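You operate a simulated robot arm through the tools that you are given. There is no shell and no other tool. Be economical: measure what you need, move in short steps, check, and stop when the job is done.

You run a simulated robot arm. Do the job below in one go: nothing can be reset, and whatever is moved stays where it is left.

Task
Put the yellow block on the sheet tray of cart e away on the upper shelf of the magazine bench. Take the grey case and leave it on the top of the small table. Switch the slide switch a on. Put the note block from the top of the small table on the front desk top. Stack the small black box labelled "30" from the programmer end of the front desk on top of the small black box marked "55". Count the orange blocks on the programmer end of the front desk, then put as many of the grey spools from the programmer end of the front desk on the bare board there. Put the blue small box from the nozzle tester end of the back desk on the top of the red cabinet and the green small box on the back desk top. Put the paste jar from the nozzle tester end of the back desk on top of the teal tub. Take the steel tin on the top of the grey side bench and put it away on the upper shelf of the placement machine. Fetch the grey tape roll from the back of the set-up bench and set it on the panel of the light table. The order is free. Set down upright: yellow block, small box, paste jar.

The check looks at the end state, three seconds after you hand in, the way a careful person would. Anything else that was tipped, shoved, dropped, spilled or broken makes it a failure. Flat cloth is picked up by pressing the open fingertips on it (5 to 10 N) and closing them slowly along it; thin cloth reads only 2 to 8 mm in the jaws.

Robot
A 6-joint arm with a four-finger gripper on a trunk, on a base that drives. Base frame: it is fixed to the floor where the robot stands at the start and does not move with it; the origin is under the middle of the robot, x ahead of it, y to its left, z up. Lengths are in m, angles in degrees, forces in N, time in s.
With the tool pointing down near the work surface it reaches from about 0.56 to 0.88 m from the robot's upright axis, wherever it stands. Its first joint turns from -166.0 to 166.0 degrees. Places, roughly: back desk top (58x25 cm) [-7.5, -1.6, 0.76]; bare board [-5, -2.75, 0.75]; front desk top [-4.8, -1.6, 0.8]; grey case (7x5x4 cm) [1.2, 2, 1.3]; grey spool (5x5x2 cm) [-5, -2.8, 0.8]; grey tape roll (6x6x3 cm) [-2.9, 5.2, 0.9]; note block (9x9x6 cm) [-1.4, -1.1, 0.7]; orange block (4x5x3 cm) [-4.9, -2.9, 0.8]; orange block (5x3x4 cm) [-4.7, -2.9, 0.8]; panel of the light table [-1.2, 1.3, 0.8]; paste jar [-7.75, -3, 0.75]; slide switch a [-1.2, 2, 0.8]; small black box [-4.75, -3, 0.75]; small box [-7.75, -2.75, 0.75]; steel tin (6x6x5 cm) [-6.6, 5.1, 0.8]; teal tub (7x7x7 cm) [-7.9, -3, 0.8]; top of the red cabinet (19x33 cm) [-8.22, -3.54, 1.28]; top of the small table [-1.2, -1.1, 0.7]; upper shelf of the magazine bench (72x12 cm) [-0.8, -1.52, 1.26]; upper shelf of the placement machine (22x16 cm) [1.24, 2.04, 1.28]; yellow block (5x3x4 cm) [0.5, 0.1, 0.6]. Payload 3.43 kg.
The tool frame sits at the grasp point between the pads (the TCP): z along the fingers, y along the line on which they close. The tips reach 0.03 m beyond it. The gripper opens to 0.12 m. The gripper's body begins 0.085 m behind the TCP.
Orientation is that of the tool frame in the base frame, as a unit quaternion [x, y, z, w]. With the fingers straight down and closing along the base's y, the tool's x points along the base's -x, its y along +y and its z along -z.

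Tools
- The arm moves only by the tool step_arm. Its argument "series" is text: rows parted by semicolons, each of 7 numbers parted by spaces: the shift along the base's x, y, z in m, then the turn, a rotation vector about the base's x, y, z in degrees, then the finger opening in m, from 0 to 0.12. In form: tx ty tz rx ry rz hand; .... A call has 1 to 8 rows; each row shifts and turns the commanded pose from where the row before left it. Each row takes 0.2 s and may step no farther than 0.05 m and 8.6 degrees from the row before; otherwise, or with a gripper value out of range, the whole call is refused. A pose out of reach is approached as far as the arm can. The call stops where the force on the tool passes 40 N (or 10 N more than at its start, if that is more) or the arm is blocked; 0.2 s more then pass. Each finger halts on what it meets, pressing with about 39 N; the grip force reading is that of the motor and also rises with nothing between the fingers. The clock runs only during rows and for 0.2 s after the last one: add rows that do not move to give the fingers time. The reply holds the time, the measured pose of the TCP, the force on the tool along the base axes, the opening and the grip force, in the units named above and with some noise, with the torque about the TCP (base axes, N m) and any sound that the robot's microphone picked up, and new pictures: "pictures" is both (left out), scene, wrist or none.
- Cameras (640 x 400 px; columns grow to the right, rows downward): "scene" is now at [0.0536, 0.1731, 1.4358]; the picture's right is [-0.33, -0.94, 0.00], its down [-0.73, 0.26, -0.63] and it looks along [0.60, -0.21, -0.78] (base axes); focal length 267 px, centre (320, 200). "wrist" rides on the gripper at [0.071, -0.017, -0.121] in the tool frame; the picture's right is [0.23, 0.97, 0.00], its down [-0.81, 0.19, -0.55] and it looks along [-0.54, 0.13, 0.83] (tool axes); focal length 275 px, centre (320, 200). There is no depth. A picture from a camera that has moved, and an enlarged one, comes with that camera's place and axes in the base frame and with its lens.
- raise_lower(by): slides the trunk up (or, below 0, down) by that many m; the arm and the scene camera ride with it, the base frame stays. It gives what a move gives, with no picture.
- drive_base(legs): drives the robot by 1 to 6 legs, each [ahead, left, turn to the left] in m, m and degrees, along the robot's own axes; the way and the turn of a leg run together, so that a leg with both is an arc; at most 1.5 m and 180 degrees a leg. The arm and the cameras ride along, it lands a little off, and it stops where it bumps. It gives what a move gives, and a new picture of the scene camera.
- aim_head(pan, tilt): turns the head with the scene camera to pan (to the left, within 120 degrees either way) and tilt (down, from -29 to 69), counted from straight ahead of the robot. It gives what a move gives, and a new picture of the scene camera.
- close_up(camera, box): a new picture of the part [left, top, right, bottom] of that camera's present view, enlarged. No time passes.
- finish_job(): hands the job in; it is judged then, once.

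Work in short steps. Places have to be worked out from the pictures, the camera data and where the tool is seen: move nearer, look again, correct. Check each grasp and each placing, and mend what went wrong. You have 556 turns and 360 pictures in all, those below and enlarged ones among them. Open the gripper and draw the arm clear of the work before you hand the job in, unless the task says otherwise; then end with one line.

The tools are called after "Emit:" by a JSON object that holds its "api" and its "payload". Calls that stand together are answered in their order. step_arm: Moves the arm, as the interface text tells. Its arguments: {"type":"object","properties":{"series":{"type":"string"},"pictures":{"type":"string","enum":["both","scene","wrist","none"]}},"required":["series"]} The other tools are called the same way: raise_lower (by) slides the trunk up or down; drive_base (legs) drives the base; aim_head (pan, tilt) turns the head that bears the scene camera; close_up (camera, box) takes an enlarged picture of a part of a camera's view; finish_job () hands the job in.

At the start:

```text
t: 0.0
ee_pos: [0.6453, -0.1262, 0.8658]
ee_rot: [0.0, 1.0, 0.0, 0.0]
force: [0.0, -0.2, 0.4]
wrist_torque: [0.03, 0.0, -0.01]
finger_gap: 0.1201
grip_force: 0.0
trunk travel left (down, up): [-0.025, 0.515]
robot x, y, heading: [-0.0017, -0.0002, -0.0]
head pan, tilt: [-19.4, 50.9]
```

scene: 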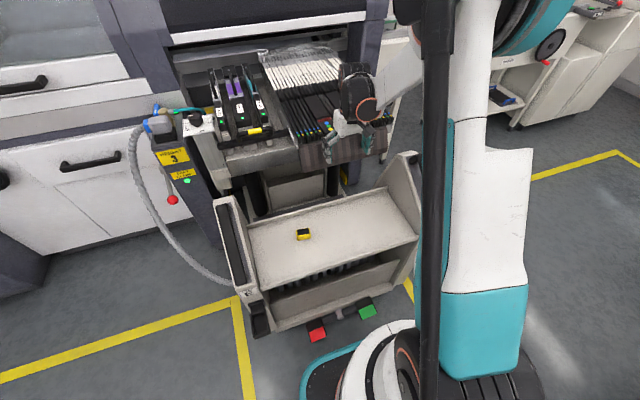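
wrist: 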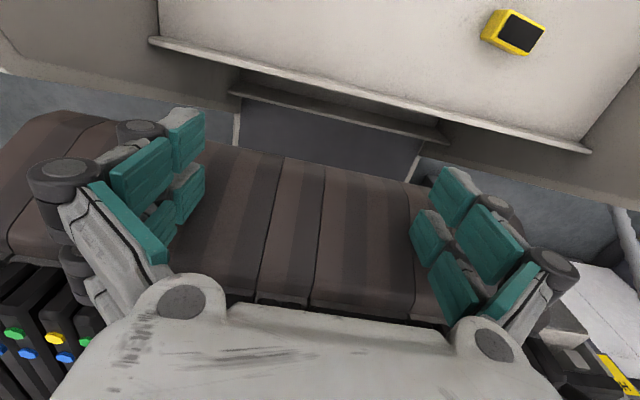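

The yellow block triangulates to about [0.54, 0.065, 0.64] on the tray. I'll look closer at its pose and look around for the layout.

Emit:
{"api": "close_up", "payload": {"camera": "scene", "box": [240, 180, 400, 280]}}

Emit:
{"api": "close_up", "payload": {"camera": "wrist", "box": [440, 0, 600, 100]}}

Emit:
{"api": "aim_head", "payload": {"pan": -100, "tilt": 20}}

Emit:
{"api": "aim_head", "payload": {"pan": 60, "tilt": 15}}

Emit:
{"api": "aim_head", "payload": {"pan": 120, "tilt": 15}}

```text
4.00 times, centred on (320, 230) of scene
camera zoom: at [0.0536, 0.1731, 1.4358], right [-0.33, -0.94, 0.0], down [-0.73, 0.26, -0.63], along [0.6, -0.21, -0.78], focal length 1066 px, centre (320, 80)
```

zoom: 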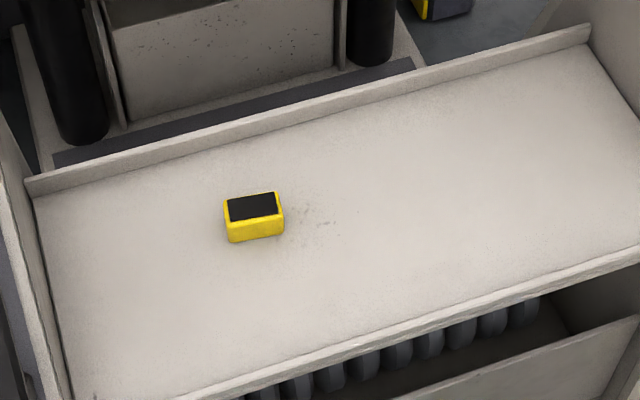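

```text
4.00 times, centred on (520, 50) of wrist
camera zoom: at [0.5727, -0.1424, 0.9875], right [-0.23, 0.97, 0.0], down [0.81, 0.19, 0.55], along [0.54, 0.13, -0.83], focal length 1101 px, centre (-480, 800)
```

zoom: 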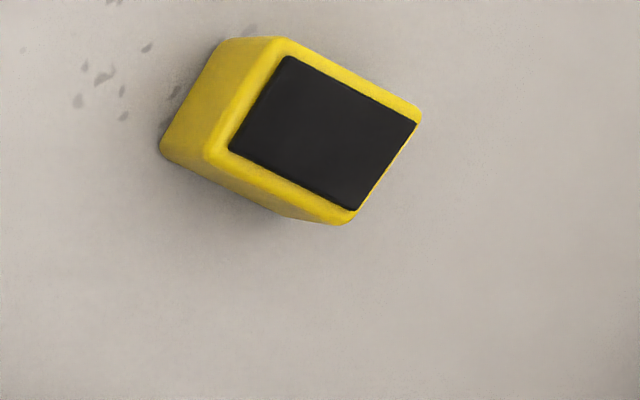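

```text
t: 1.5
ee_pos: [0.6452, -0.1253, 0.8659]
ee_rot: [-0.001, 1.0, 0.001, 0.001]
force: [-0.4, -0.3, 1.1]
wrist_torque: [-0.03, 0.0, 0.02]
finger_gap: 0.1199
grip_force: 0.0
trunk travel left (down, up): [-0.025, 0.515]
robot x, y, heading: [0.0005, 0.0025, -0.1]
head pan, tilt: [-100.0, 20.0]
camera scene: at [-0.0344, 0.1068, 1.4825], right [-0.98, 0.17, 0.0], down [0.06, 0.34, -0.94], along [-0.16, -0.93, -0.34], focal length 267 px, centre (320, 200)
```

scene: 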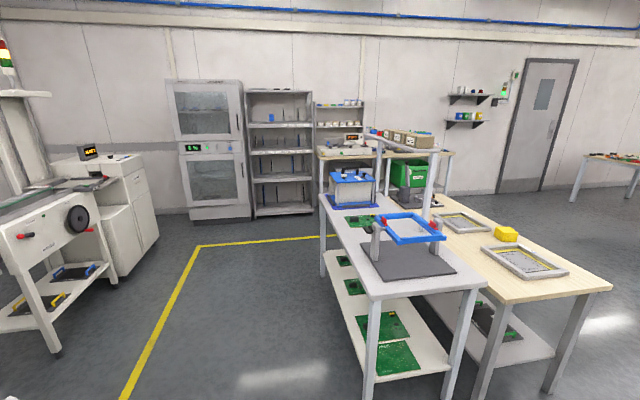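

```text
t: 4.0
ee_pos: [0.6448, -0.1255, 0.8664]
ee_rot: [0.0, 1.0, 0.0, 0.0]
force: [0.8, 0.2, 0.8]
wrist_torque: [0.01, -0.02, -0.02]
finger_gap: 0.1199
grip_force: 0.0
trunk travel left (down, up): [-0.025, 0.515]
robot x, y, heading: [0.0002, 0.0001, 0.2]
head pan, tilt: [60.0, 15.0]
camera scene: at [0.0284, 0.2794, 1.4907], right [0.87, -0.5, 0.0], down [-0.13, -0.22, -0.97], along [0.48, 0.84, -0.26], focal length 267 px, centre (320, 200)
```

scene: 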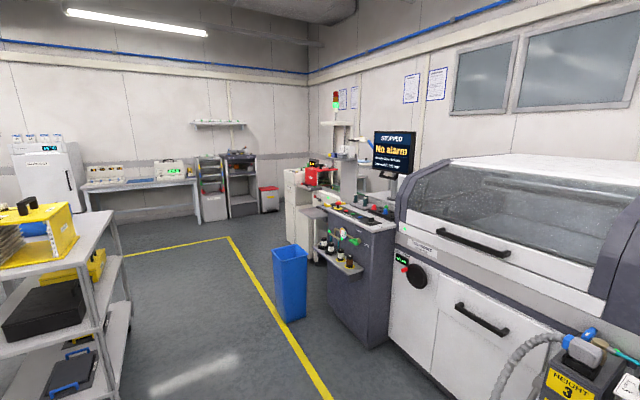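

```text
t: 5.3
ee_pos: [0.6449, -0.1256, 0.8665]
ee_rot: [0.0, 1.0, 0.0, 0.0]
force: [0.3, 0.1, 0.8]
wrist_torque: [0.0, -0.02, 0.0]
finger_gap: 0.12
grip_force: 0.1
trunk travel left (down, up): [-0.025, 0.515]
robot x, y, heading: [-0.0026, 0.0023, 0.1]
head pan, tilt: [120.0, 15.0]
camera scene: at [-0.0649, 0.2794, 1.4907], right [0.87, 0.5, 0.0], down [0.13, -0.22, -0.97], along [-0.48, 0.84, -0.26], focal length 267 px, centre (320, 200)
```

scene: 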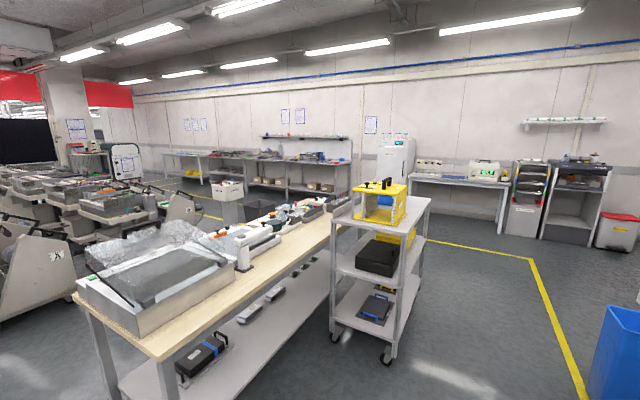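

Layout is clear enough. I back off 0.15 m so the block is inside the reach annulus, and aim the head at the tray again.

Emit:
{"api": "drive_base", "payload": {"legs": [[-0.15, 0, 0]]}}

Emit:
{"api": "aim_head", "payload": {"pan": -10, "tilt": 48}}

Emit:
{"api": "step_arm", "payload": {"series": "0.02 0.05 0 0 0 -6 0.12; 0.02 0.05 0 0 0 -6 0.12; 0.007 0.05 0 0 0 0 0.12; 0 0.04 0 0 0 0 0.12; 0 0 -0.04 0 0 0 0.12"}}

```text
t: 6.7
ee_pos: [0.4952, -0.126, 0.8662]
ee_rot: [0.001, 1.0, 0.0, 0.0]
force: [0.3, -0.2, 0.6]
wrist_torque: [0.0, 0.03, -0.02]
finger_gap: 0.1199
grip_force: 0.1
trunk travel left (down, up): [-0.025, 0.515]
robot x, y, heading: [-0.1481, -0.0026, -0.2]
head pan, tilt: [120.0, 15.0]
camera scene: at [-0.2123, 0.2796, 1.4907], right [0.87, 0.5, 0.0], down [0.13, -0.22, -0.97], along [-0.48, 0.84, -0.26], focal length 267 px, centre (320, 200)
```

scene: 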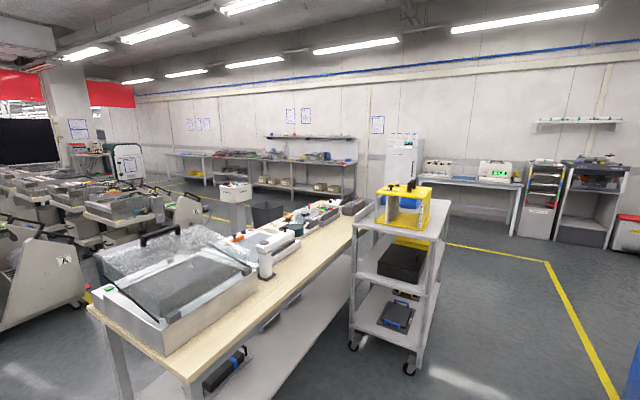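

```text
t: 8.8
ee_pos: [0.4965, -0.1253, 0.8659]
ee_rot: [0.001, 1.0, -0.001, 0.0]
force: [0.5, -0.5, -0.5]
wrist_torque: [-0.01, -0.02, -0.01]
finger_gap: 0.1199
grip_force: 0.1
trunk travel left (down, up): [-0.025, 0.515]
robot x, y, heading: [-0.1476, 0.002, -0.2]
head pan, tilt: [-10.0, 48.0]
camera scene: at [-0.0884, 0.1849, 1.4397], right [-0.17, -0.98, 0.0], down [-0.73, 0.13, -0.67], along [0.66, -0.12, -0.74], focal length 267 px, centre (320, 200)
```

scene: 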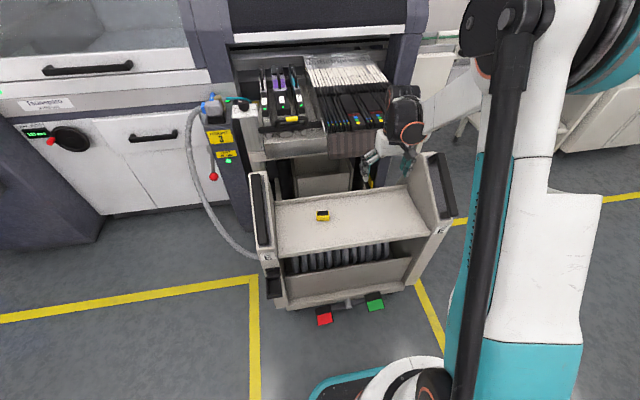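

```text
refused: row 1 steps farther than a row can; nothing moved
```

The row exceeded 0.05 m; I use smaller rows to get above the block.

Emit:
{"api": "step_arm", "payload": {"series": "0.01 0.045 0 0 0 -6 0.12; 0.01 0.045 0 0 0 -6 0.12; 0.01 0.045 0 0 0 0 0.12; 0.01 0.045 0 0 0 0 0.12; 0.005 0.01 -0.04 0 0 0 0.12"}}

```text
t: 10.0
ee_pos: [0.5412, 0.0633, 0.8272]
ee_rot: [0.105, 0.994, 0.0, 0.0]
force: [0.1, 0.2, 0.0]
wrist_torque: [-0.04, -0.03, -0.02]
finger_gap: 0.1198
grip_force: 0.1
trunk travel left (down, up): [-0.025, 0.515]
robot x, y, heading: [-0.1474, 0.0012, -0.2]
head pan, tilt: [-10.0, 48.0]
camera scene: at [-0.0887, 0.1853, 1.4396], right [-0.17, -0.98, 0.0], down [-0.73, 0.13, -0.67], along [0.66, -0.12, -0.74], focal length 267 px, centre (320, 200)
camera wrist: at [0.4676, 0.0624, 0.949], right [-0.02, 1.0, 0.0], down [0.83, 0.02, 0.55], along [0.55, 0.01, -0.83], focal length 275 px, centre (320, 200)
```

scene: 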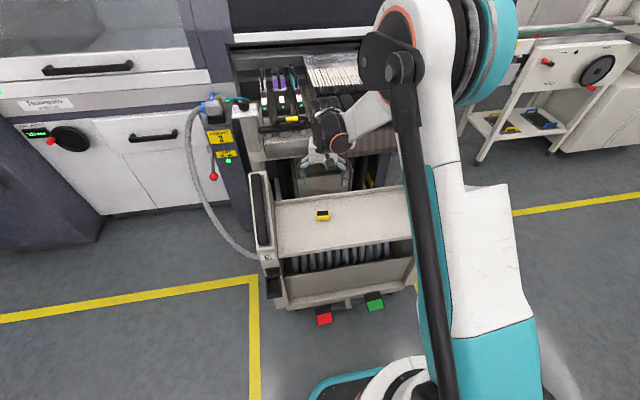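
wrist: 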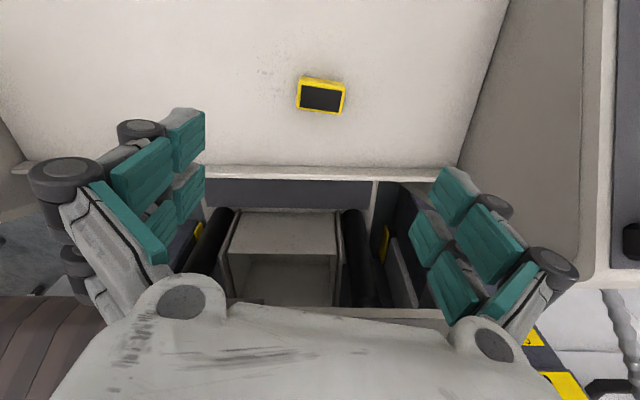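

Block top at about [0.536, 0.063, 0.655]. Descend most of the way and look.

Emit:
{"api": "step_arm", "payload": {"series": "-0.004 0 -0.045 0 0 0 0.12; 0 0 -0.045 0 0 0 0.12; 0 0 -0.035 0 0 0 0.12"}}

```text
t: 10.8
ee_pos: [0.5365, 0.0642, 0.7002]
ee_rot: [0.105, 0.994, 0.0, 0.0]
force: [-0.1, 0.4, 0.4]
wrist_torque: [0.02, -0.03, 0.03]
finger_gap: 0.12
grip_force: 0.0
trunk travel left (down, up): [-0.025, 0.515]
robot x, y, heading: [-0.1477, 0.0015, -0.1]
head pan, tilt: [-10.0, 48.0]
camera scene: at [-0.0883, 0.185, 1.4396], right [-0.17, -0.98, 0.0], down [-0.73, 0.13, -0.67], along [0.66, -0.12, -0.74], focal length 267 px, centre (320, 200)
camera wrist: at [0.4628, 0.0626, 0.8219], right [-0.02, 1.0, 0.0], down [0.83, 0.02, 0.55], along [0.55, 0.01, -0.83], focal length 275 px, centre (320, 200)
```

scene: 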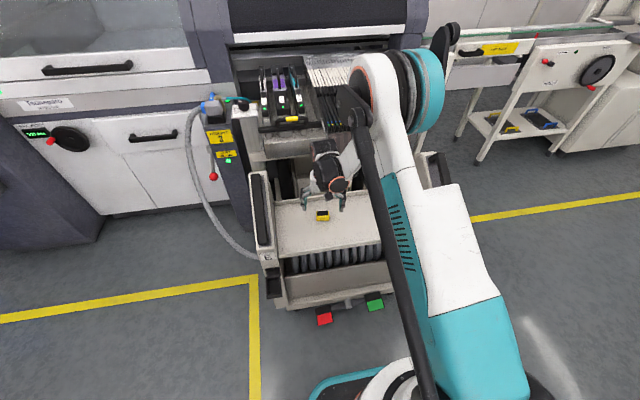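
wrist: 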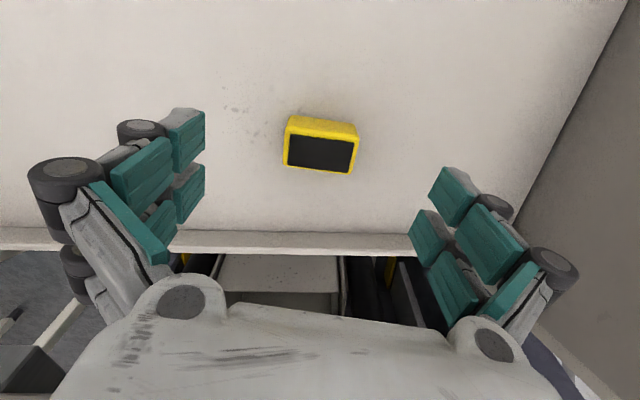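

Consistent: top at z≈0.656, turned about −7°. Descend, correct the turn and close.

Emit:
{"api": "step_arm", "payload": {"series": "0 0 -0.025 0 0 5 0.12; 0 0 -0.022 0 0 0 0.12; 0 0 0 0 0 0 0.03; 0 0 0 0 0 0 0.03; 0 0 0 0 0 0 0.03; 0 0 0 0 0 0 0.03"}}

```text
t: 12.2
ee_pos: [0.5372, 0.0647, 0.6548]
ee_rot: [0.062, 0.998, 0.0, 0.0]
force: [0.4, -0.5, 0.3]
wrist_torque: [0.01, 0.01, -0.01]
finger_gap: 0.0492
grip_force: 38.7
trunk travel left (down, up): [-0.025, 0.515]
robot x, y, heading: [-0.1473, -0.0007, -0.1]
head pan, tilt: [-10.0, 48.0]
camera scene: at [-0.0883, 0.1849, 1.4396], right [-0.17, -0.98, 0.0], down [-0.73, 0.13, -0.67], along [0.66, -0.12, -0.74], focal length 267 px, centre (320, 200)
camera wrist: at [0.4637, 0.0572, 0.7755], right [-0.11, 0.99, 0.0], down [0.83, 0.09, 0.55], along [0.55, 0.06, -0.83], focal length 275 px, centre (320, 200)
```

scene: 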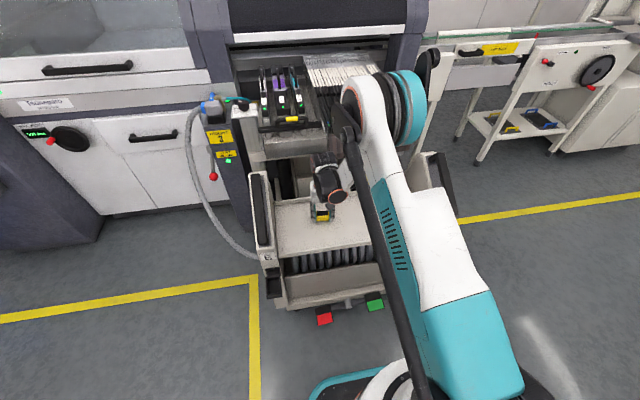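
wrist: 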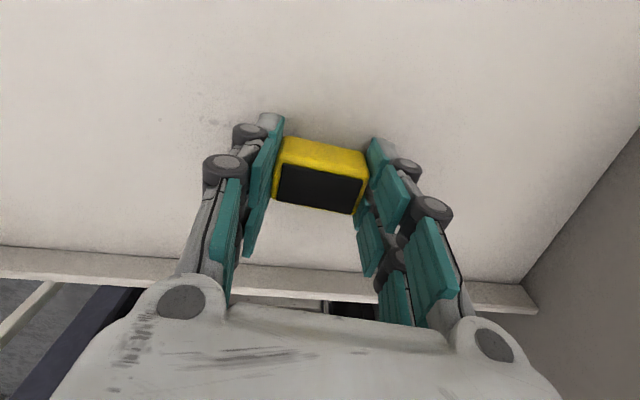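

Gripped at 49 mm. Lift it clear with arm and trunk.

Emit:
{"api": "step_arm", "payload": {"series": "0 0 0.05 0 0 0 0.03; 0 0 0.05 0 0 0 0.03; 0 0 0.05 0 0 0 0.03; 0 0 0.05 0 0 0 0.03", "pictures": "wrist"}}

Emit:
{"api": "raise_lower", "payload": {"by": 0.45}}

Emit:
{"api": "drive_base", "payload": {"legs": [[-0.1, 0, 0], [0.25, -0.6, 0], [0.3, -0.9, 0]]}}

Emit:
{"api": "aim_head", "payload": {"pan": -120, "tilt": 35}}

```text
t: 13.2
ee_pos: [0.5395, 0.0624, 0.8561]
ee_rot: [0.062, 0.998, 0.001, 0.0]
force: [0.3, 0.5, -0.7]
wrist_torque: [-0.02, 0.04, 0.02]
finger_gap: 0.0491
grip_force: 38.8
trunk travel left (down, up): [-0.025, 0.515]
robot x, y, heading: [-0.1473, 0.0019, -0.2]
head pan, tilt: [-10.0, 48.0]
camera wrist: at [0.4663, 0.0536, 0.9777], right [-0.11, 0.99, 0.0], down [0.83, 0.09, 0.55], along [0.55, 0.06, -0.83], focal length 275 px, centre (320, 200)
```

wrist: 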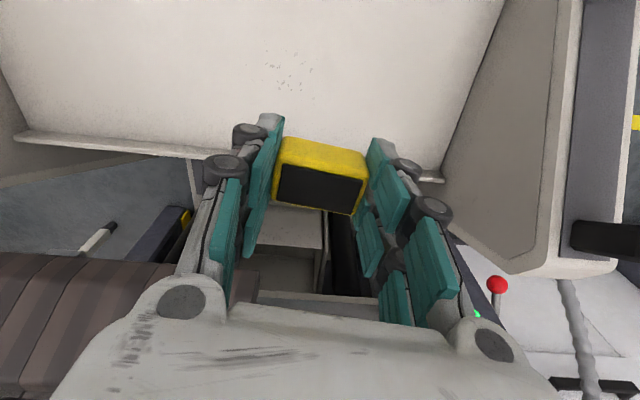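

```text
refused: 0.45 is not a number from -0.4 to 0.4
```

```text
t: 16.3
ee_pos: [0.584, -0.2935, 0.8547]
ee_rot: [0.063, 0.998, 0.008, -0.005]
force: [-0.2, 1.9, -2.0]
wrist_torque: [-0.02, 0.0, -0.02]
finger_gap: 0.049
grip_force: 38.8
trunk travel left (down, up): [-0.025, 0.515]
robot x, y, heading: [-0.0967, -0.3624, -0.6]
head pan, tilt: [-10.0, 48.0]
stopped in leg 2: the force on the tool passed its limit at 98 N (the readings are from after the stop); the commanded pose is now the measured one
camera scene: at [-0.0398, -0.1768, 1.4396], right [-0.18, -0.98, 0.0], down [-0.73, 0.13, -0.67], along [0.66, -0.12, -0.74], focal length 267 px, centre (320, 200)
```

scene: 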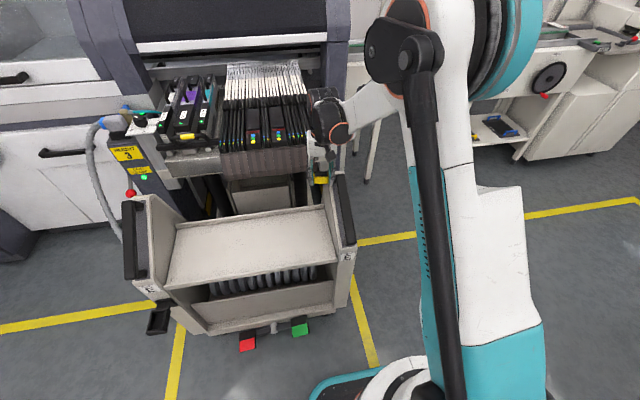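

```text
t: 18.2
ee_pos: [0.5842, -0.2938, 0.8558]
ee_rot: [0.062, 0.998, 0.008, -0.006]
force: [-0.4, 6.3, -0.8]
wrist_torque: [-0.05, 0.02, -0.1]
finger_gap: 0.049
grip_force: 39.1
trunk travel left (down, up): [-0.025, 0.515]
robot x, y, heading: [-0.0997, -0.3598, -0.4]
head pan, tilt: [-120.0, 35.0]
camera scene: at [-0.1619, -0.238, 1.4587], right [-0.86, 0.51, 0.0], down [0.29, 0.49, -0.82], along [-0.41, -0.71, -0.57], focal length 267 px, centre (320, 200)
```

scene: 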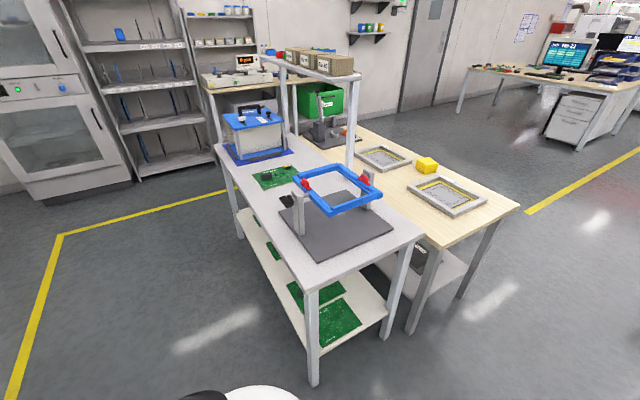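

The chained raise was refused (limit 0.4), so the tool touched the cart's side wall at the stop. I move the tool back away from the wall first, then raise.

Emit:
{"api": "step_arm", "payload": {"series": "0 0.02 0 0 0 0 0.03; 0 0.02 0.03 0 0 0 0.03; 0 0 0.05 0 0 0 0.03"}}

Emit:
{"api": "aim_head", "payload": {"pan": 10, "tilt": 50}}

```text
t: 19.0
ee_pos: [0.5847, -0.2513, 0.9371]
ee_rot: [0.064, 0.998, 0.008, -0.005]
force: [0.9, 0.3, -0.4]
wrist_torque: [-0.03, -0.01, 0.04]
finger_gap: 0.0493
grip_force: 39.3
trunk travel left (down, up): [-0.025, 0.515]
robot x, y, heading: [-0.099, -0.3613, -0.2]
head pan, tilt: [-120.0, 35.0]
camera scene: at [-0.1619, -0.2383, 1.4587], right [-0.86, 0.51, 0.0], down [0.29, 0.49, -0.82], along [-0.41, -0.71, -0.57], focal length 267 px, centre (320, 200)
camera wrist: at [0.5126, -0.2615, 1.0583], right [-0.11, 0.99, 0.02], down [0.83, 0.08, 0.55], along [0.54, 0.07, -0.84], focal length 275 px, centre (320, 200)
```

scene: 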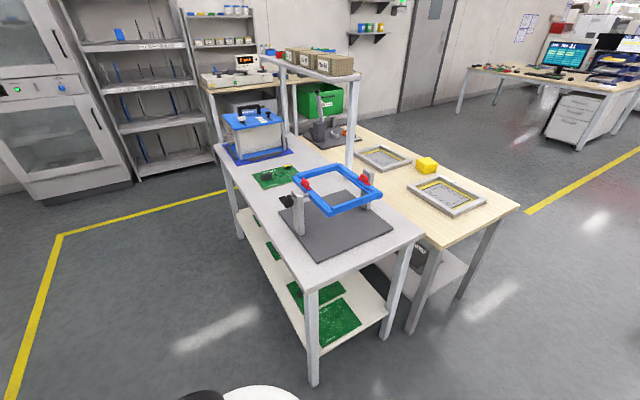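
wrist: 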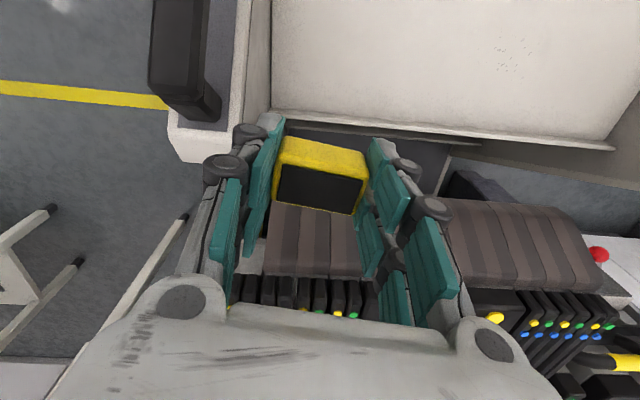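

```text
t: 21.1
ee_pos: [0.5847, -0.2515, 0.9344]
ee_rot: [0.063, 0.998, 0.01, -0.006]
force: [-0.4, -0.3, -1.0]
wrist_torque: [0.03, -0.01, 0.03]
finger_gap: 0.049
grip_force: 38.7
trunk travel left (down, up): [-0.025, 0.515]
robot x, y, heading: [-0.1046, -0.3628, -0.2]
head pan, tilt: [10.0, 50.0]
camera scene: at [-0.0415, -0.1497, 1.4369], right [0.17, -0.99, 0.0], down [-0.76, -0.13, -0.64], along [0.63, 0.11, -0.77], focal length 267 px, centre (320, 200)
```

scene: 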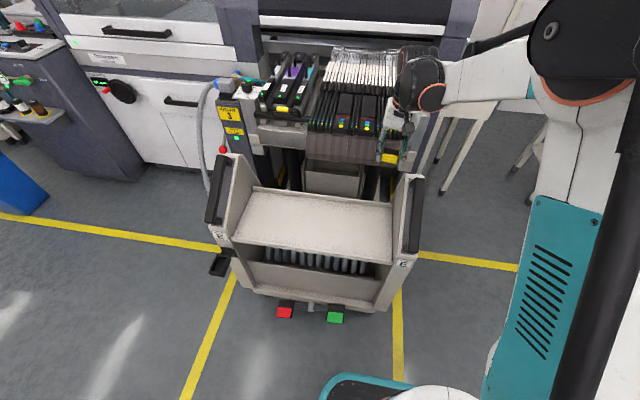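

The cart sits square between its floor lines, apparently unmoved. Raise the trunk 0.4 m.

Emit:
{"api": "raise_lower", "payload": {"by": 0.4}}

```text
t: 25.0
ee_pos: [0.585, -0.2512, 1.3351]
ee_rot: [0.063, 0.998, 0.009, -0.006]
force: [0.7, -0.2, -0.3]
wrist_torque: [0.0, 0.02, -0.04]
finger_gap: 0.0493
grip_force: 38.9
trunk travel left (down, up): [-0.425, 0.115]
robot x, y, heading: [-0.1009, -0.3623, -0.2]
head pan, tilt: [10.0, 50.0]
```

Now drive around the bench corner to about (0.35, −1.5), tool at 1.33 m height clear of everything.

Emit:
{"api": "drive_base", "payload": {"legs": [[0.1, -0.3, 0], [0.35, -0.84, 0]]}}

Emit:
{"api": "aim_head", "payload": {"pan": -120, "tilt": 20}}

```text
t: 31.5
ee_pos: [1.0245, -1.3942, 1.336]
ee_rot: [0.057, 0.998, 0.009, -0.005]
force: [0.6, -0.3, -1.1]
wrist_torque: [0.02, 0.03, -0.03]
finger_gap: 0.0494
grip_force: 38.8
trunk travel left (down, up): [-0.425, 0.115]
robot x, y, heading: [0.3422, -1.5081, 0.2]
head pan, tilt: [10.0, 50.0]
camera scene: at [0.3977, -1.2991, 1.837], right [0.18, -0.98, 0.0], down [-0.75, -0.14, -0.64], along [0.63, 0.11, -0.77], focal length 267 px, centre (320, 200)
```

scene: 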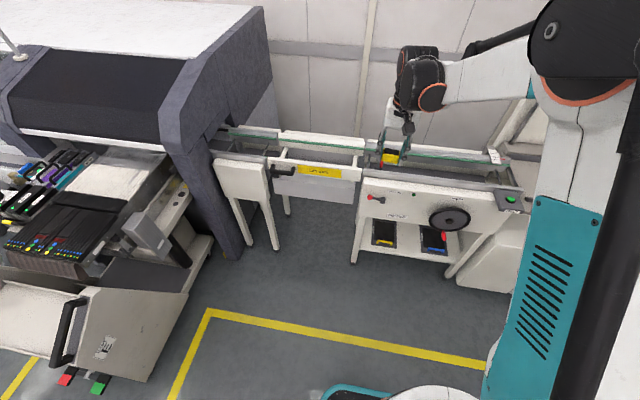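

```text
t: 33.6
ee_pos: [1.024, -1.3932, 1.3359]
ee_rot: [0.058, 0.998, 0.01, -0.006]
force: [-1.1, -0.8, -0.5]
wrist_torque: [-0.03, -0.03, -0.01]
finger_gap: 0.049
grip_force: 38.9
trunk travel left (down, up): [-0.425, 0.115]
robot x, y, heading: [0.342, -1.5104, 0.3]
head pan, tilt: [-120.0, 20.0]
camera scene: at [0.2755, -1.393, 1.8825], right [-0.87, 0.5, 0.0], down [0.17, 0.3, -0.94], along [-0.47, -0.82, -0.34], focal length 267 px, centre (320, 200)
```

scene: 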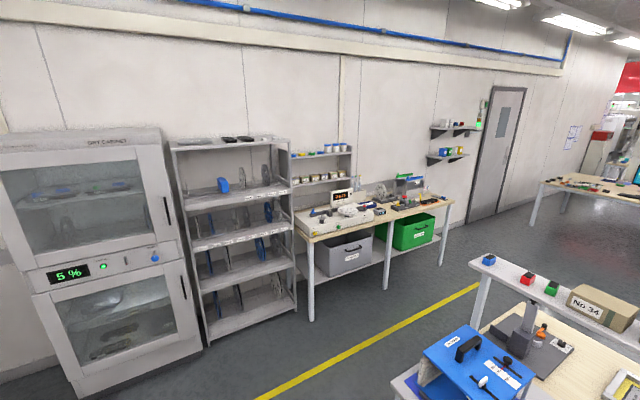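

The shelf carries small blocks and boxes; I need a straight view. Turn left 180° here (clear circle) to face the bench.

Emit:
{"api": "drive_base", "payload": {"legs": [[0, 0, 179.5]]}}

Emit:
{"api": "aim_head", "payload": {"pan": 0, "tilt": 35}}

```text
t: 41.4
ee_pos: [-0.34, -1.6447, 1.3364]
ee_rot: [0.999, -0.046, 0.007, 0.009]
force: [0.4, -1.0, 0.4]
wrist_torque: [0.0, 0.03, -0.05]
finger_gap: 0.0491
grip_force: 38.7
trunk travel left (down, up): [-0.425, 0.115]
robot x, y, heading: [0.3412, -1.5135, -178.3]
head pan, tilt: [-120.0, 20.0]
camera scene: at [0.4118, -1.6298, 1.8825], right [0.88, -0.47, 0.0], down [-0.16, -0.3, -0.94], along [0.45, 0.83, -0.34], focal length 267 px, centre (320, 200)
```

scene: 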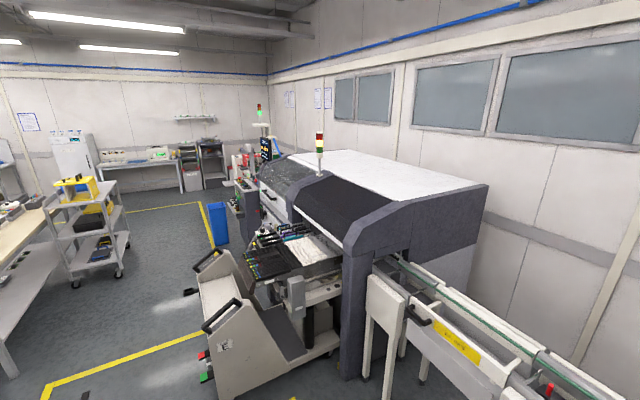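

```text
t: 43.4
ee_pos: [-0.3405, -1.6462, 1.3351]
ee_rot: [0.999, -0.045, 0.006, 0.009]
force: [0.3, 0.2, -0.5]
wrist_torque: [0.0, 0.0, 0.0]
finger_gap: 0.0491
grip_force: 38.8
trunk travel left (down, up): [-0.425, 0.115]
robot x, y, heading: [0.3404, -1.5101, -178.5]
head pan, tilt: [0.0, 35.0]
camera scene: at [0.2796, -1.7143, 1.8587], right [-0.03, 1.0, 0.0], down [0.57, 0.02, -0.82], along [-0.82, -0.02, -0.57], focal length 267 px, centre (320, 200)
```

scene: 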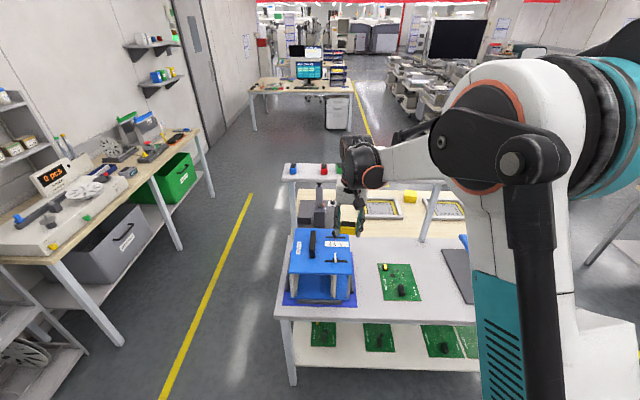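

Zoom on the shelf region.

Emit:
{"api": "close_up", "payload": {"camera": "scene", "box": [260, 130, 500, 280]}}

Emit:
{"api": "close_up", "payload": {"camera": "wrist", "box": [0, 0, 640, 400]}}

```text
2.67 times, centred on (380, 205) of scene
camera zoom: at [0.2796, -1.7143, 1.8587], right [-0.03, 1.0, 0.0], down [0.57, 0.02, -0.82], along [-0.82, -0.02, -0.57], focal length 711 px, centre (160, 187)
```

zoom: 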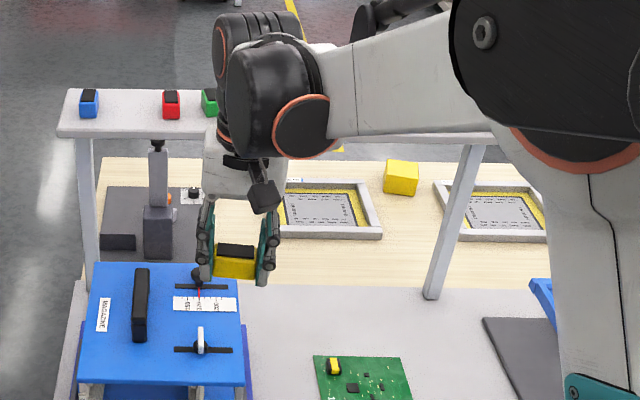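

```text
1.00 times, centred on (320, 200) of wrist (not enlarged: the box is as wide or as high as the picture)
camera zoom: at [-0.2697, -1.6327, 1.4581], right [0.14, -0.99, 0.02], down [-0.83, -0.11, 0.55], along [-0.54, -0.09, -0.84], focal length 275 px, centre (320, 200)
```

zoom: 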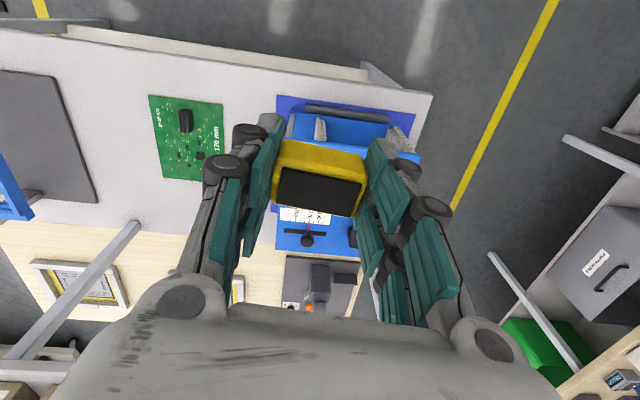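

There's a gap between the blue and red blocks (y≈−1.79) just right for the yellow one, long side in depth. Raise 0.1 and turn the wrist −85° so the fingers close along x.

Emit:
{"api": "raise_lower", "payload": {"by": 0.1}}

Emit:
{"api": "step_arm", "payload": {"series": "0 0 0 0 0 -8.5 0.03; 0 0 0 0 0 -8.5 0.03; 0 0 0 0 0 -8.5 0.03; 0 0 0 0 0 -8.5 0.03; 0 0 0 0 0 -8.5 0.03", "pictures": "none"}}

Emit:
{"api": "step_arm", "payload": {"series": "0 0 0 0 0 -8.5 0.03; 0 0 0 0 0 -8.5 0.03; 0 0 0 0 0 -8.5 0.03; 0 0 0 0 0 -8.5 0.03; 0 0 0 0 0 -8.2 0.03", "pictures": "none"}}

Emit:
{"api": "drive_base", "payload": {"legs": [[0, 0.2, 0], [0.3, 0, -1]]}}

Emit:
{"api": "close_up", "payload": {"camera": "wrist", "box": [0, 0, 640, 400]}}

```text
t: 44.7
ee_pos: [-0.3401, -1.6458, 1.4349]
ee_rot: [0.999, -0.044, 0.006, 0.009]
force: [0.0, 0.9, -0.5]
wrist_torque: [-0.01, 0.04, 0.01]
finger_gap: 0.0492
grip_force: 38.6
trunk travel left (down, up): [-0.525, 0.015]
robot x, y, heading: [0.3437, -1.5106, -178.5]
head pan, tilt: [0.0, 35.0]
```

```text
t: 45.9
ee_pos: [-0.3398, -1.6452, 1.4348]
ee_rot: [0.914, -0.405, 0.002, 0.01]
force: [-0.5, 0.0, -0.9]
wrist_torque: [-0.02, 0.04, -0.01]
finger_gap: 0.0491
grip_force: 38.8
trunk travel left (down, up): [-0.525, 0.015]
robot x, y, heading: [0.3416, -1.5089, -178.2]
head pan, tilt: [0.0, 35.0]
```

```text
t: 47.1
ee_pos: [-0.3412, -1.6461, 1.4366]
ee_rot: [-0.707, 0.707, 0.0, -0.01]
force: [0.1, 0.8, 0.0]
wrist_torque: [-0.02, -0.01, -0.01]
finger_gap: 0.0493
grip_force: 39.3
trunk travel left (down, up): [-0.525, 0.015]
robot x, y, heading: [0.3456, -1.5095, -178.4]
head pan, tilt: [0.0, 35.0]
```

```text
t: 50.4
ee_pos: [-0.6373, -1.8418, 1.4359]
ee_rot: [-0.702, 0.712, 0.001, -0.01]
force: [-0.8, 0.6, -0.8]
wrist_torque: [0.05, -0.03, -0.02]
finger_gap: 0.0491
grip_force: 39.4
trunk travel left (down, up): [-0.525, 0.015]
robot x, y, heading: [0.0455, -1.7167, -179.1]
head pan, tilt: [0.0, 35.0]
camera scene: at [-0.0189, -1.9206, 1.9586], right [-0.01, 1.0, 0.0], down [0.57, 0.01, -0.82], along [-0.82, -0.01, -0.57], focal length 267 px, centre (320, 200)
```

scene: 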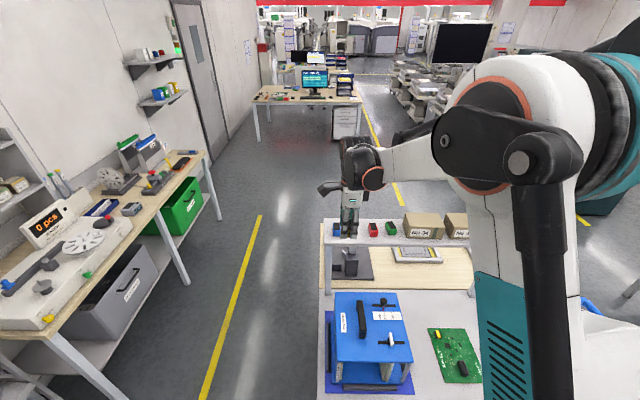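

```text
1.00 times, centred on (320, 200) of wrist (not enlarged: the box is as wide or as high as the picture)
camera zoom: at [-0.6203, -1.9118, 1.5576], right [-0.98, -0.22, 0.02], down [-0.17, 0.82, 0.55], along [-0.13, 0.53, -0.84], focal length 275 px, centre (320, 200)
```

zoom: 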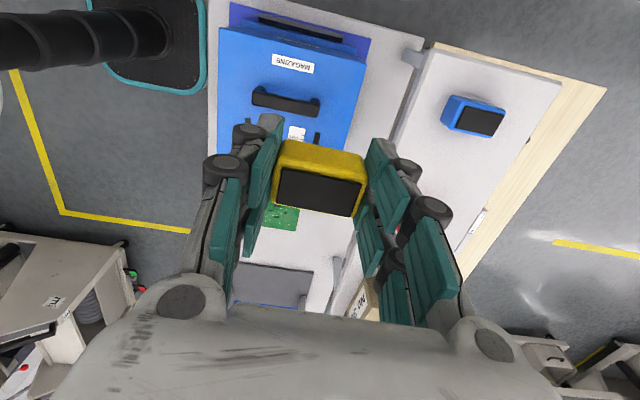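

Shelf runs x≈−0.87…−0.74; the gap target is (−0.803, −1.797). Move over it with a small tilt fix, and look.

Emit:
{"api": "step_arm", "payload": {"series": "-0.045 0.012 0 0.7 -0.9 -0.8 0.03; -0.045 0.012 0 0 0 0 0.03; -0.045 0.012 0 0 0 0 0.03; -0.031 0.009 -0.03 0 0 0 0.03; 0 0 -0.04 0 0 0 0.03"}}

```text
t: 51.6
ee_pos: [-0.8038, -1.7968, 1.3649]
ee_rot: [-0.697, 0.717, 0.0, -0.001]
force: [-0.3, 0.1, -0.7]
wrist_torque: [0.0, -0.04, 0.01]
finger_gap: 0.0491
grip_force: 39.0
trunk travel left (down, up): [-0.525, 0.015]
robot x, y, heading: [0.0471, -1.7186, -179.3]
head pan, tilt: [0.0, 35.0]
camera scene: at [-0.0174, -1.9208, 1.9586], right [-0.01, 1.0, 0.0], down [0.57, 0.01, -0.82], along [-0.82, -0.01, -0.57], focal length 267 px, centre (320, 200)
camera wrist: at [-0.7891, -1.8694, 1.4869], right [-0.98, -0.2, 0.0], down [-0.17, 0.82, 0.55], along [-0.11, 0.54, -0.83], focal length 275 px, centre (320, 200)
```

scene: 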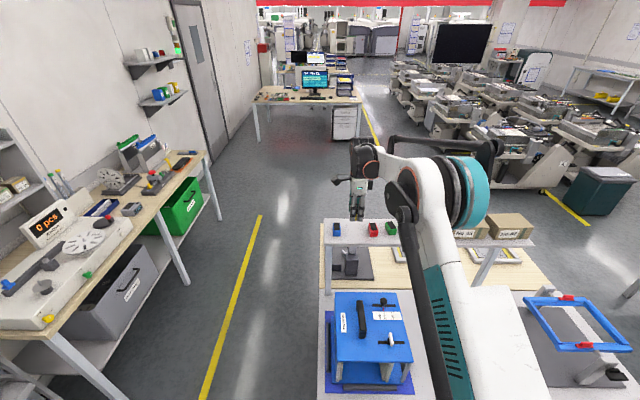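
wrist: 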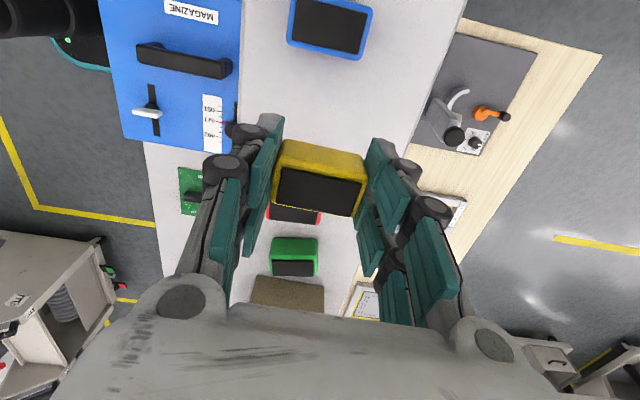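

Alignment is good: midway between blue and red. Straighten 1.6° and descend close to the shelf.

Emit:
{"api": "step_arm", "payload": {"series": "0 0 -0.03 0 0 1.6 0.03; 0 0 -0.025 0 0 0 0.03"}}

```text
t: 52.2
ee_pos: [-0.8037, -1.7976, 1.3095]
ee_rot: [0.708, -0.707, -0.001, 0.001]
force: [0.5, 0.7, -0.3]
wrist_torque: [0.02, -0.01, 0.0]
finger_gap: 0.0491
grip_force: 39.0
trunk travel left (down, up): [-0.525, 0.015]
robot x, y, heading: [0.0421, -1.7176, -179.0]
head pan, tilt: [0.0, 35.0]
camera scene: at [-0.0175, -1.9206, 1.9587], right [-0.01, 1.0, 0.0], down [0.57, 0.01, -0.82], along [-0.82, -0.01, -0.57], focal length 267 px, centre (320, 200)
camera wrist: at [-0.7871, -1.8688, 1.4313], right [-0.97, -0.23, 0.0], down [-0.19, 0.81, 0.55], along [-0.13, 0.54, -0.83], focal length 275 px, centre (320, 200)
```

scene: 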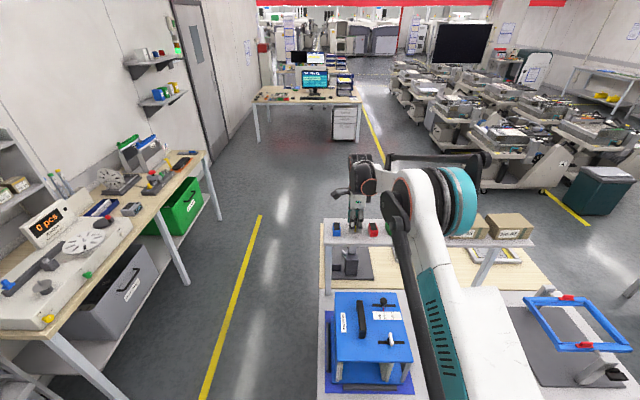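
wrist: 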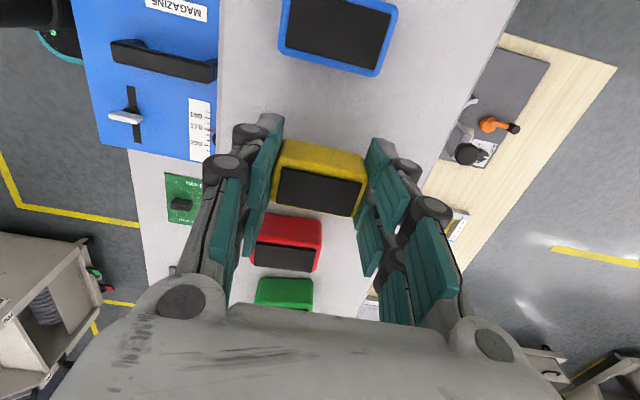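

Fits neatly. Lower in fine steps watching the force.

Emit:
{"api": "step_arm", "payload": {"series": "0 0 -0.004 0 0 0 0.03; 0 0 -0.003 0 0 0 0.03; 0 0 0 0 0 0 0.03", "pictures": "none"}}

Emit:
{"api": "step_arm", "payload": {"series": "0 0 -0.003 0 0 0 0.03; 0 0 0 0 0 0 0.03", "pictures": "none"}}

```text
t: 53.0
ee_pos: [-0.803, -1.7987, 1.3033]
ee_rot: [-0.707, 0.707, 0.001, -0.001]
force: [1.1, 0.3, -0.3]
wrist_torque: [0.02, 0.01, 0.01]
finger_gap: 0.0491
grip_force: 39.2
trunk travel left (down, up): [-0.525, 0.015]
robot x, y, heading: [0.047, -1.716, -179.4]
head pan, tilt: [0.0, 35.0]
```

```text
t: 53.6
ee_pos: [-0.802, -1.7974, 1.3014]
ee_rot: [0.707, -0.707, -0.001, 0.001]
force: [-0.3, 0.0, -0.6]
wrist_torque: [0.02, 0.01, -0.01]
finger_gap: 0.0489
grip_force: 38.9
trunk travel left (down, up): [-0.525, 0.015]
robot x, y, heading: [0.0466, -1.7201, -179.4]
head pan, tilt: [0.0, 35.0]
```

No contact yet; continue in 2 mm steps.

Emit:
{"api": "step_arm", "payload": {"series": "0 0 -0.002 0 0 0 0.03; 0 0 -0.002 0 0 0 0.03; 0 0 0 0 0 0 0.03", "pictures": "none"}}

Emit:
{"api": "step_arm", "payload": {"series": "0 0 -0.002 0 0 0 0.03; 0 0 0 0 0 0 0.03", "pictures": "wrist"}}

```text
t: 54.4
ee_pos: [-0.8013, -1.797, 1.2977]
ee_rot: [-0.707, 0.707, 0.001, -0.001]
force: [-0.4, -0.5, 0.0]
wrist_torque: [0.01, -0.02, 0.02]
finger_gap: 0.0491
grip_force: 39.2
trunk travel left (down, up): [-0.525, 0.015]
robot x, y, heading: [0.0481, -1.7174, -179.2]
head pan, tilt: [0.0, 35.0]
```

```text
t: 55.0
ee_pos: [-0.8027, -1.7965, 1.2948]
ee_rot: [-0.707, 0.707, 0.0, -0.001]
force: [0.0, 0.4, -0.2]
wrist_torque: [0.01, 0.0, 0.01]
finger_gap: 0.0492
grip_force: 39.0
trunk travel left (down, up): [-0.525, 0.015]
robot x, y, heading: [0.0479, -1.7189, -179.1]
head pan, tilt: [0.0, 35.0]
camera wrist: at [-0.7859, -1.8681, 1.4171], right [-0.97, -0.23, 0.0], down [-0.19, 0.81, 0.55], along [-0.13, 0.54, -0.83], focal length 275 px, centre (320, 200)
```

wrist: 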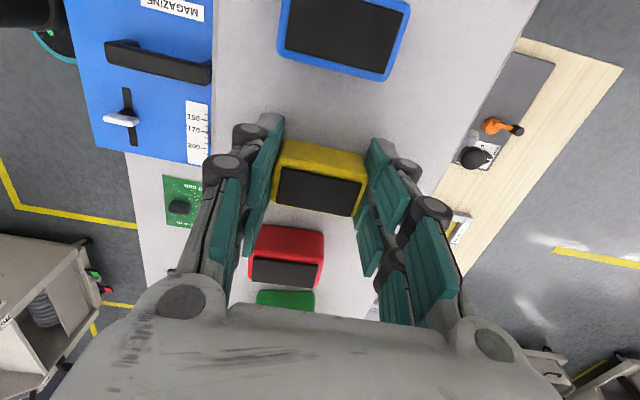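

Still no contact; keep lowering.

Emit:
{"api": "step_arm", "payload": {"series": "0 0 -0.002 0 0 0 0.03; 0 0 0 0 0 0 0.03", "pictures": "none"}}

Emit:
{"api": "step_arm", "payload": {"series": "0 0 -0.002 0 0 0 0.03; 0 0 0 0 0 0 0.03", "pictures": "none"}}

Emit:
{"api": "step_arm", "payload": {"series": "0 0 -0.002 0 0 0 0.03; 0 0 0 0 0 0 0.03", "pictures": "none"}}

```text
t: 55.6
ee_pos: [-0.8014, -1.7969, 1.2946]
ee_rot: [0.707, -0.707, -0.001, 0.0]
force: [-2.6, 1.0, 8.8]
wrist_torque: [0.0, -0.09, -0.03]
finger_gap: 0.0494
grip_force: 38.5
trunk travel left (down, up): [-0.525, 0.015]
robot x, y, heading: [0.0474, -1.7198, -179.2]
head pan, tilt: [0.0, 35.0]
```

```text
t: 56.2
ee_pos: [-0.8012, -1.797, 1.2907]
ee_rot: [-0.707, 0.707, 0.002, -0.002]
force: [-9.0, 0.0, 25.8]
wrist_torque: [0.09, 0.28, 0.03]
finger_gap: 0.0491
grip_force: 38.8
trunk travel left (down, up): [-0.525, 0.015]
robot x, y, heading: [0.0497, -1.7181, -179.3]
head pan, tilt: [0.0, 35.0]
```

```text
t: 56.8
ee_pos: [-0.8013, -1.7969, 1.2905]
ee_rot: [-0.707, 0.707, 0.001, -0.001]
force: [-7.7, -0.2, 25.9]
wrist_torque: [0.07, 0.28, 0.05]
finger_gap: 0.049
grip_force: 39.0
trunk travel left (down, up): [-0.525, 0.015]
robot x, y, heading: [0.0466, -1.7172, -179.0]
head pan, tilt: [0.0, 35.0]
```

Contact at TCP z≈1.293. Ease up 3 mm, open, and rise.

Emit:
{"api": "step_arm", "payload": {"series": "0 0 0.004 0 0 0 0.03; 0 0 0 0 0 0 0.08; 0 0 0 0 0 0 0.08; 0 0 0.04 0 0 0 0.08; 0 0 0.05 0 0 0 0.08; 0 0 0.05 0 0 0 0.08"}}

```text
t: 58.2
ee_pos: [-0.8019, -1.7951, 1.4346]
ee_rot: [0.707, -0.707, -0.001, 0.001]
force: [-0.1, -0.1, 0.3]
wrist_torque: [0.0, 0.03, 0.0]
finger_gap: 0.0803
grip_force: 0.2
trunk travel left (down, up): [-0.525, 0.015]
robot x, y, heading: [0.0457, -1.7211, -179.0]
head pan, tilt: [0.0, 35.0]
camera scene: at [-0.0157, -1.9204, 1.9588], right [-0.01, 1.0, 0.0], down [0.57, 0.01, -0.82], along [-0.82, -0.01, -0.57], focal length 267 px, centre (320, 200)
camera wrist: at [-0.7853, -1.8674, 1.5557], right [-0.97, -0.23, 0.0], down [-0.19, 0.81, 0.55], along [-0.13, 0.54, -0.83], focal length 275 px, centre (320, 200)
```

scene: 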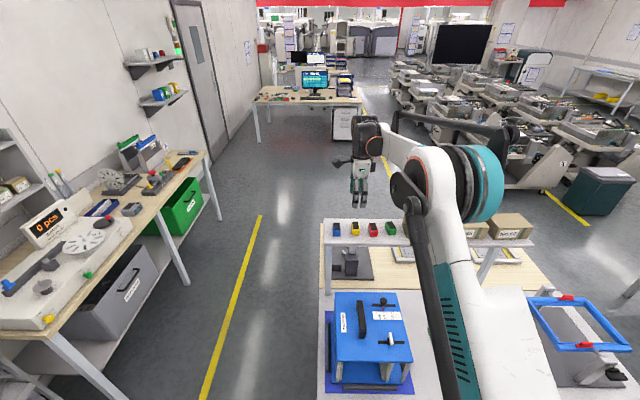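
wrist: 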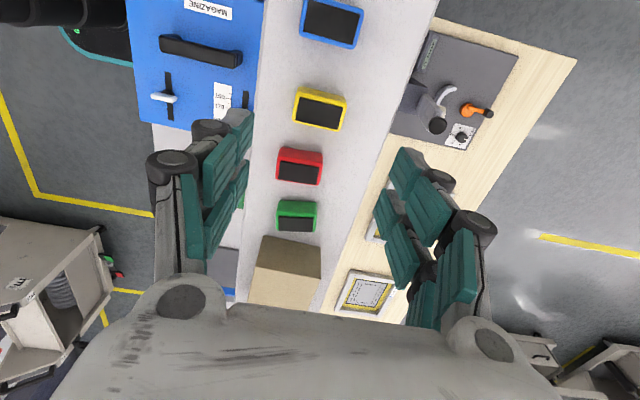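

The yellow block stands upright in the row. Next the grey case: retract the arm, back off, turn to +y and drive north to look at the placement machine.

Emit:
{"api": "step_arm", "payload": {"series": "0.05 0 0 0 0 0 0.08; 0.05 0 0 0 0 0 0.08; 0.05 0 0 0 0 0 0.08", "pictures": "none"}}

Emit:
{"api": "drive_base", "payload": {"legs": [[-0.35, 0, 0], [0, 0, -90], [1.2, 0.4, 0], [1.3, 0, 0]]}}

Emit:
{"api": "aim_head", "payload": {"pan": -35, "tilt": 25}}

```text
t: 59.0
ee_pos: [-0.6456, -1.7952, 1.4356]
ee_rot: [-0.707, 0.707, 0.001, -0.001]
force: [0.8, -0.4, 1.9]
wrist_torque: [-0.01, 0.12, -0.03]
finger_gap: 0.0805
grip_force: 0.0
trunk travel left (down, up): [-0.525, 0.015]
robot x, y, heading: [0.0498, -1.7196, -179.3]
head pan, tilt: [0.0, 35.0]
```

```text
t: 77.2
ee_pos: [-0.1187, 1.4922, 1.4339]
ee_rot: [0.001, 1.0, 0.0, 0.0]
force: [-0.1, 0.1, 0.3]
wrist_torque: [-0.02, 0.02, -0.02]
finger_gap: 0.08
grip_force: 0.0
trunk travel left (down, up): [-0.525, 0.015]
robot x, y, heading: [-0.037, 0.7987, 90.8]
head pan, tilt: [0.0, 35.0]
camera scene: at [-0.2408, 0.8593, 1.9586], right [1.0, 0.01, 0.0], down [0.01, -0.57, -0.82], along [-0.01, 0.82, -0.57], focal length 267 px, centre (320, 200)
```

scene: 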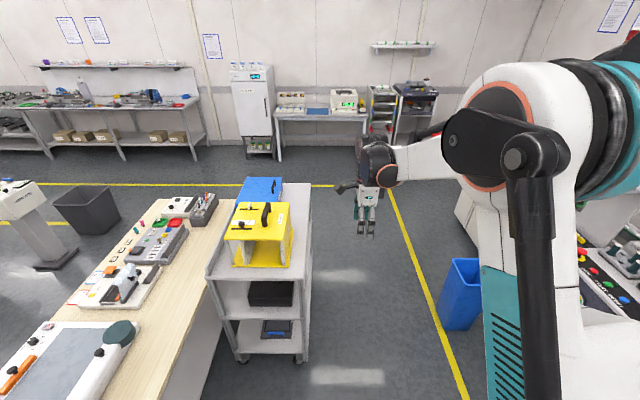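

```text
t: 78.2
ee_pos: [-0.1175, 1.4906, 1.4332]
ee_rot: [0.001, 1.0, 0.001, 0.001]
force: [-0.6, 0.5, -0.4]
wrist_torque: [-0.03, 0.01, 0.01]
finger_gap: 0.0799
grip_force: 0.0
trunk travel left (down, up): [-0.525, 0.015]
robot x, y, heading: [-0.0407, 0.7939, 90.6]
head pan, tilt: [-35.0, 25.0]
camera scene: at [-0.1879, 0.8469, 1.9744], right [0.83, -0.56, 0.0], down [-0.24, -0.35, -0.91], along [0.51, 0.75, -0.42], focal length 267 px, centre (320, 200)
```

scene: 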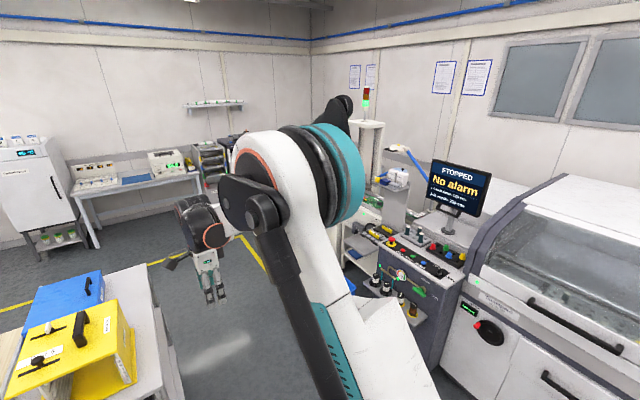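

Shelf point projects near (393, 182). Zoom there.

Emit:
{"api": "close_up", "payload": {"camera": "scene", "box": [340, 80, 500, 340]}}

```text
1.54 times, centred on (420, 210) of scene
camera zoom: at [-0.1879, 0.8469, 1.9744], right [0.83, -0.56, 0.0], down [-0.24, -0.35, -0.91], along [0.51, 0.75, -0.42], focal length 410 px, centre (166, 185)
```

zoom: 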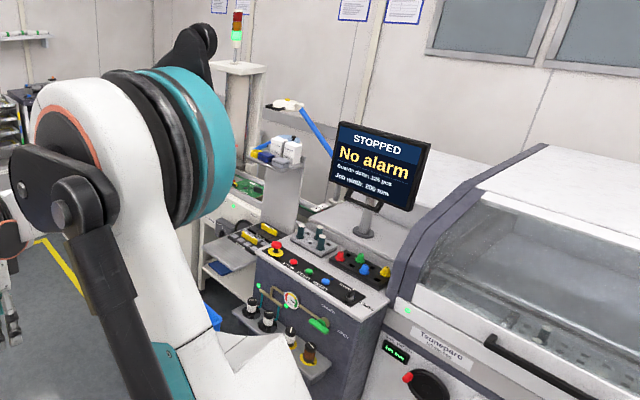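

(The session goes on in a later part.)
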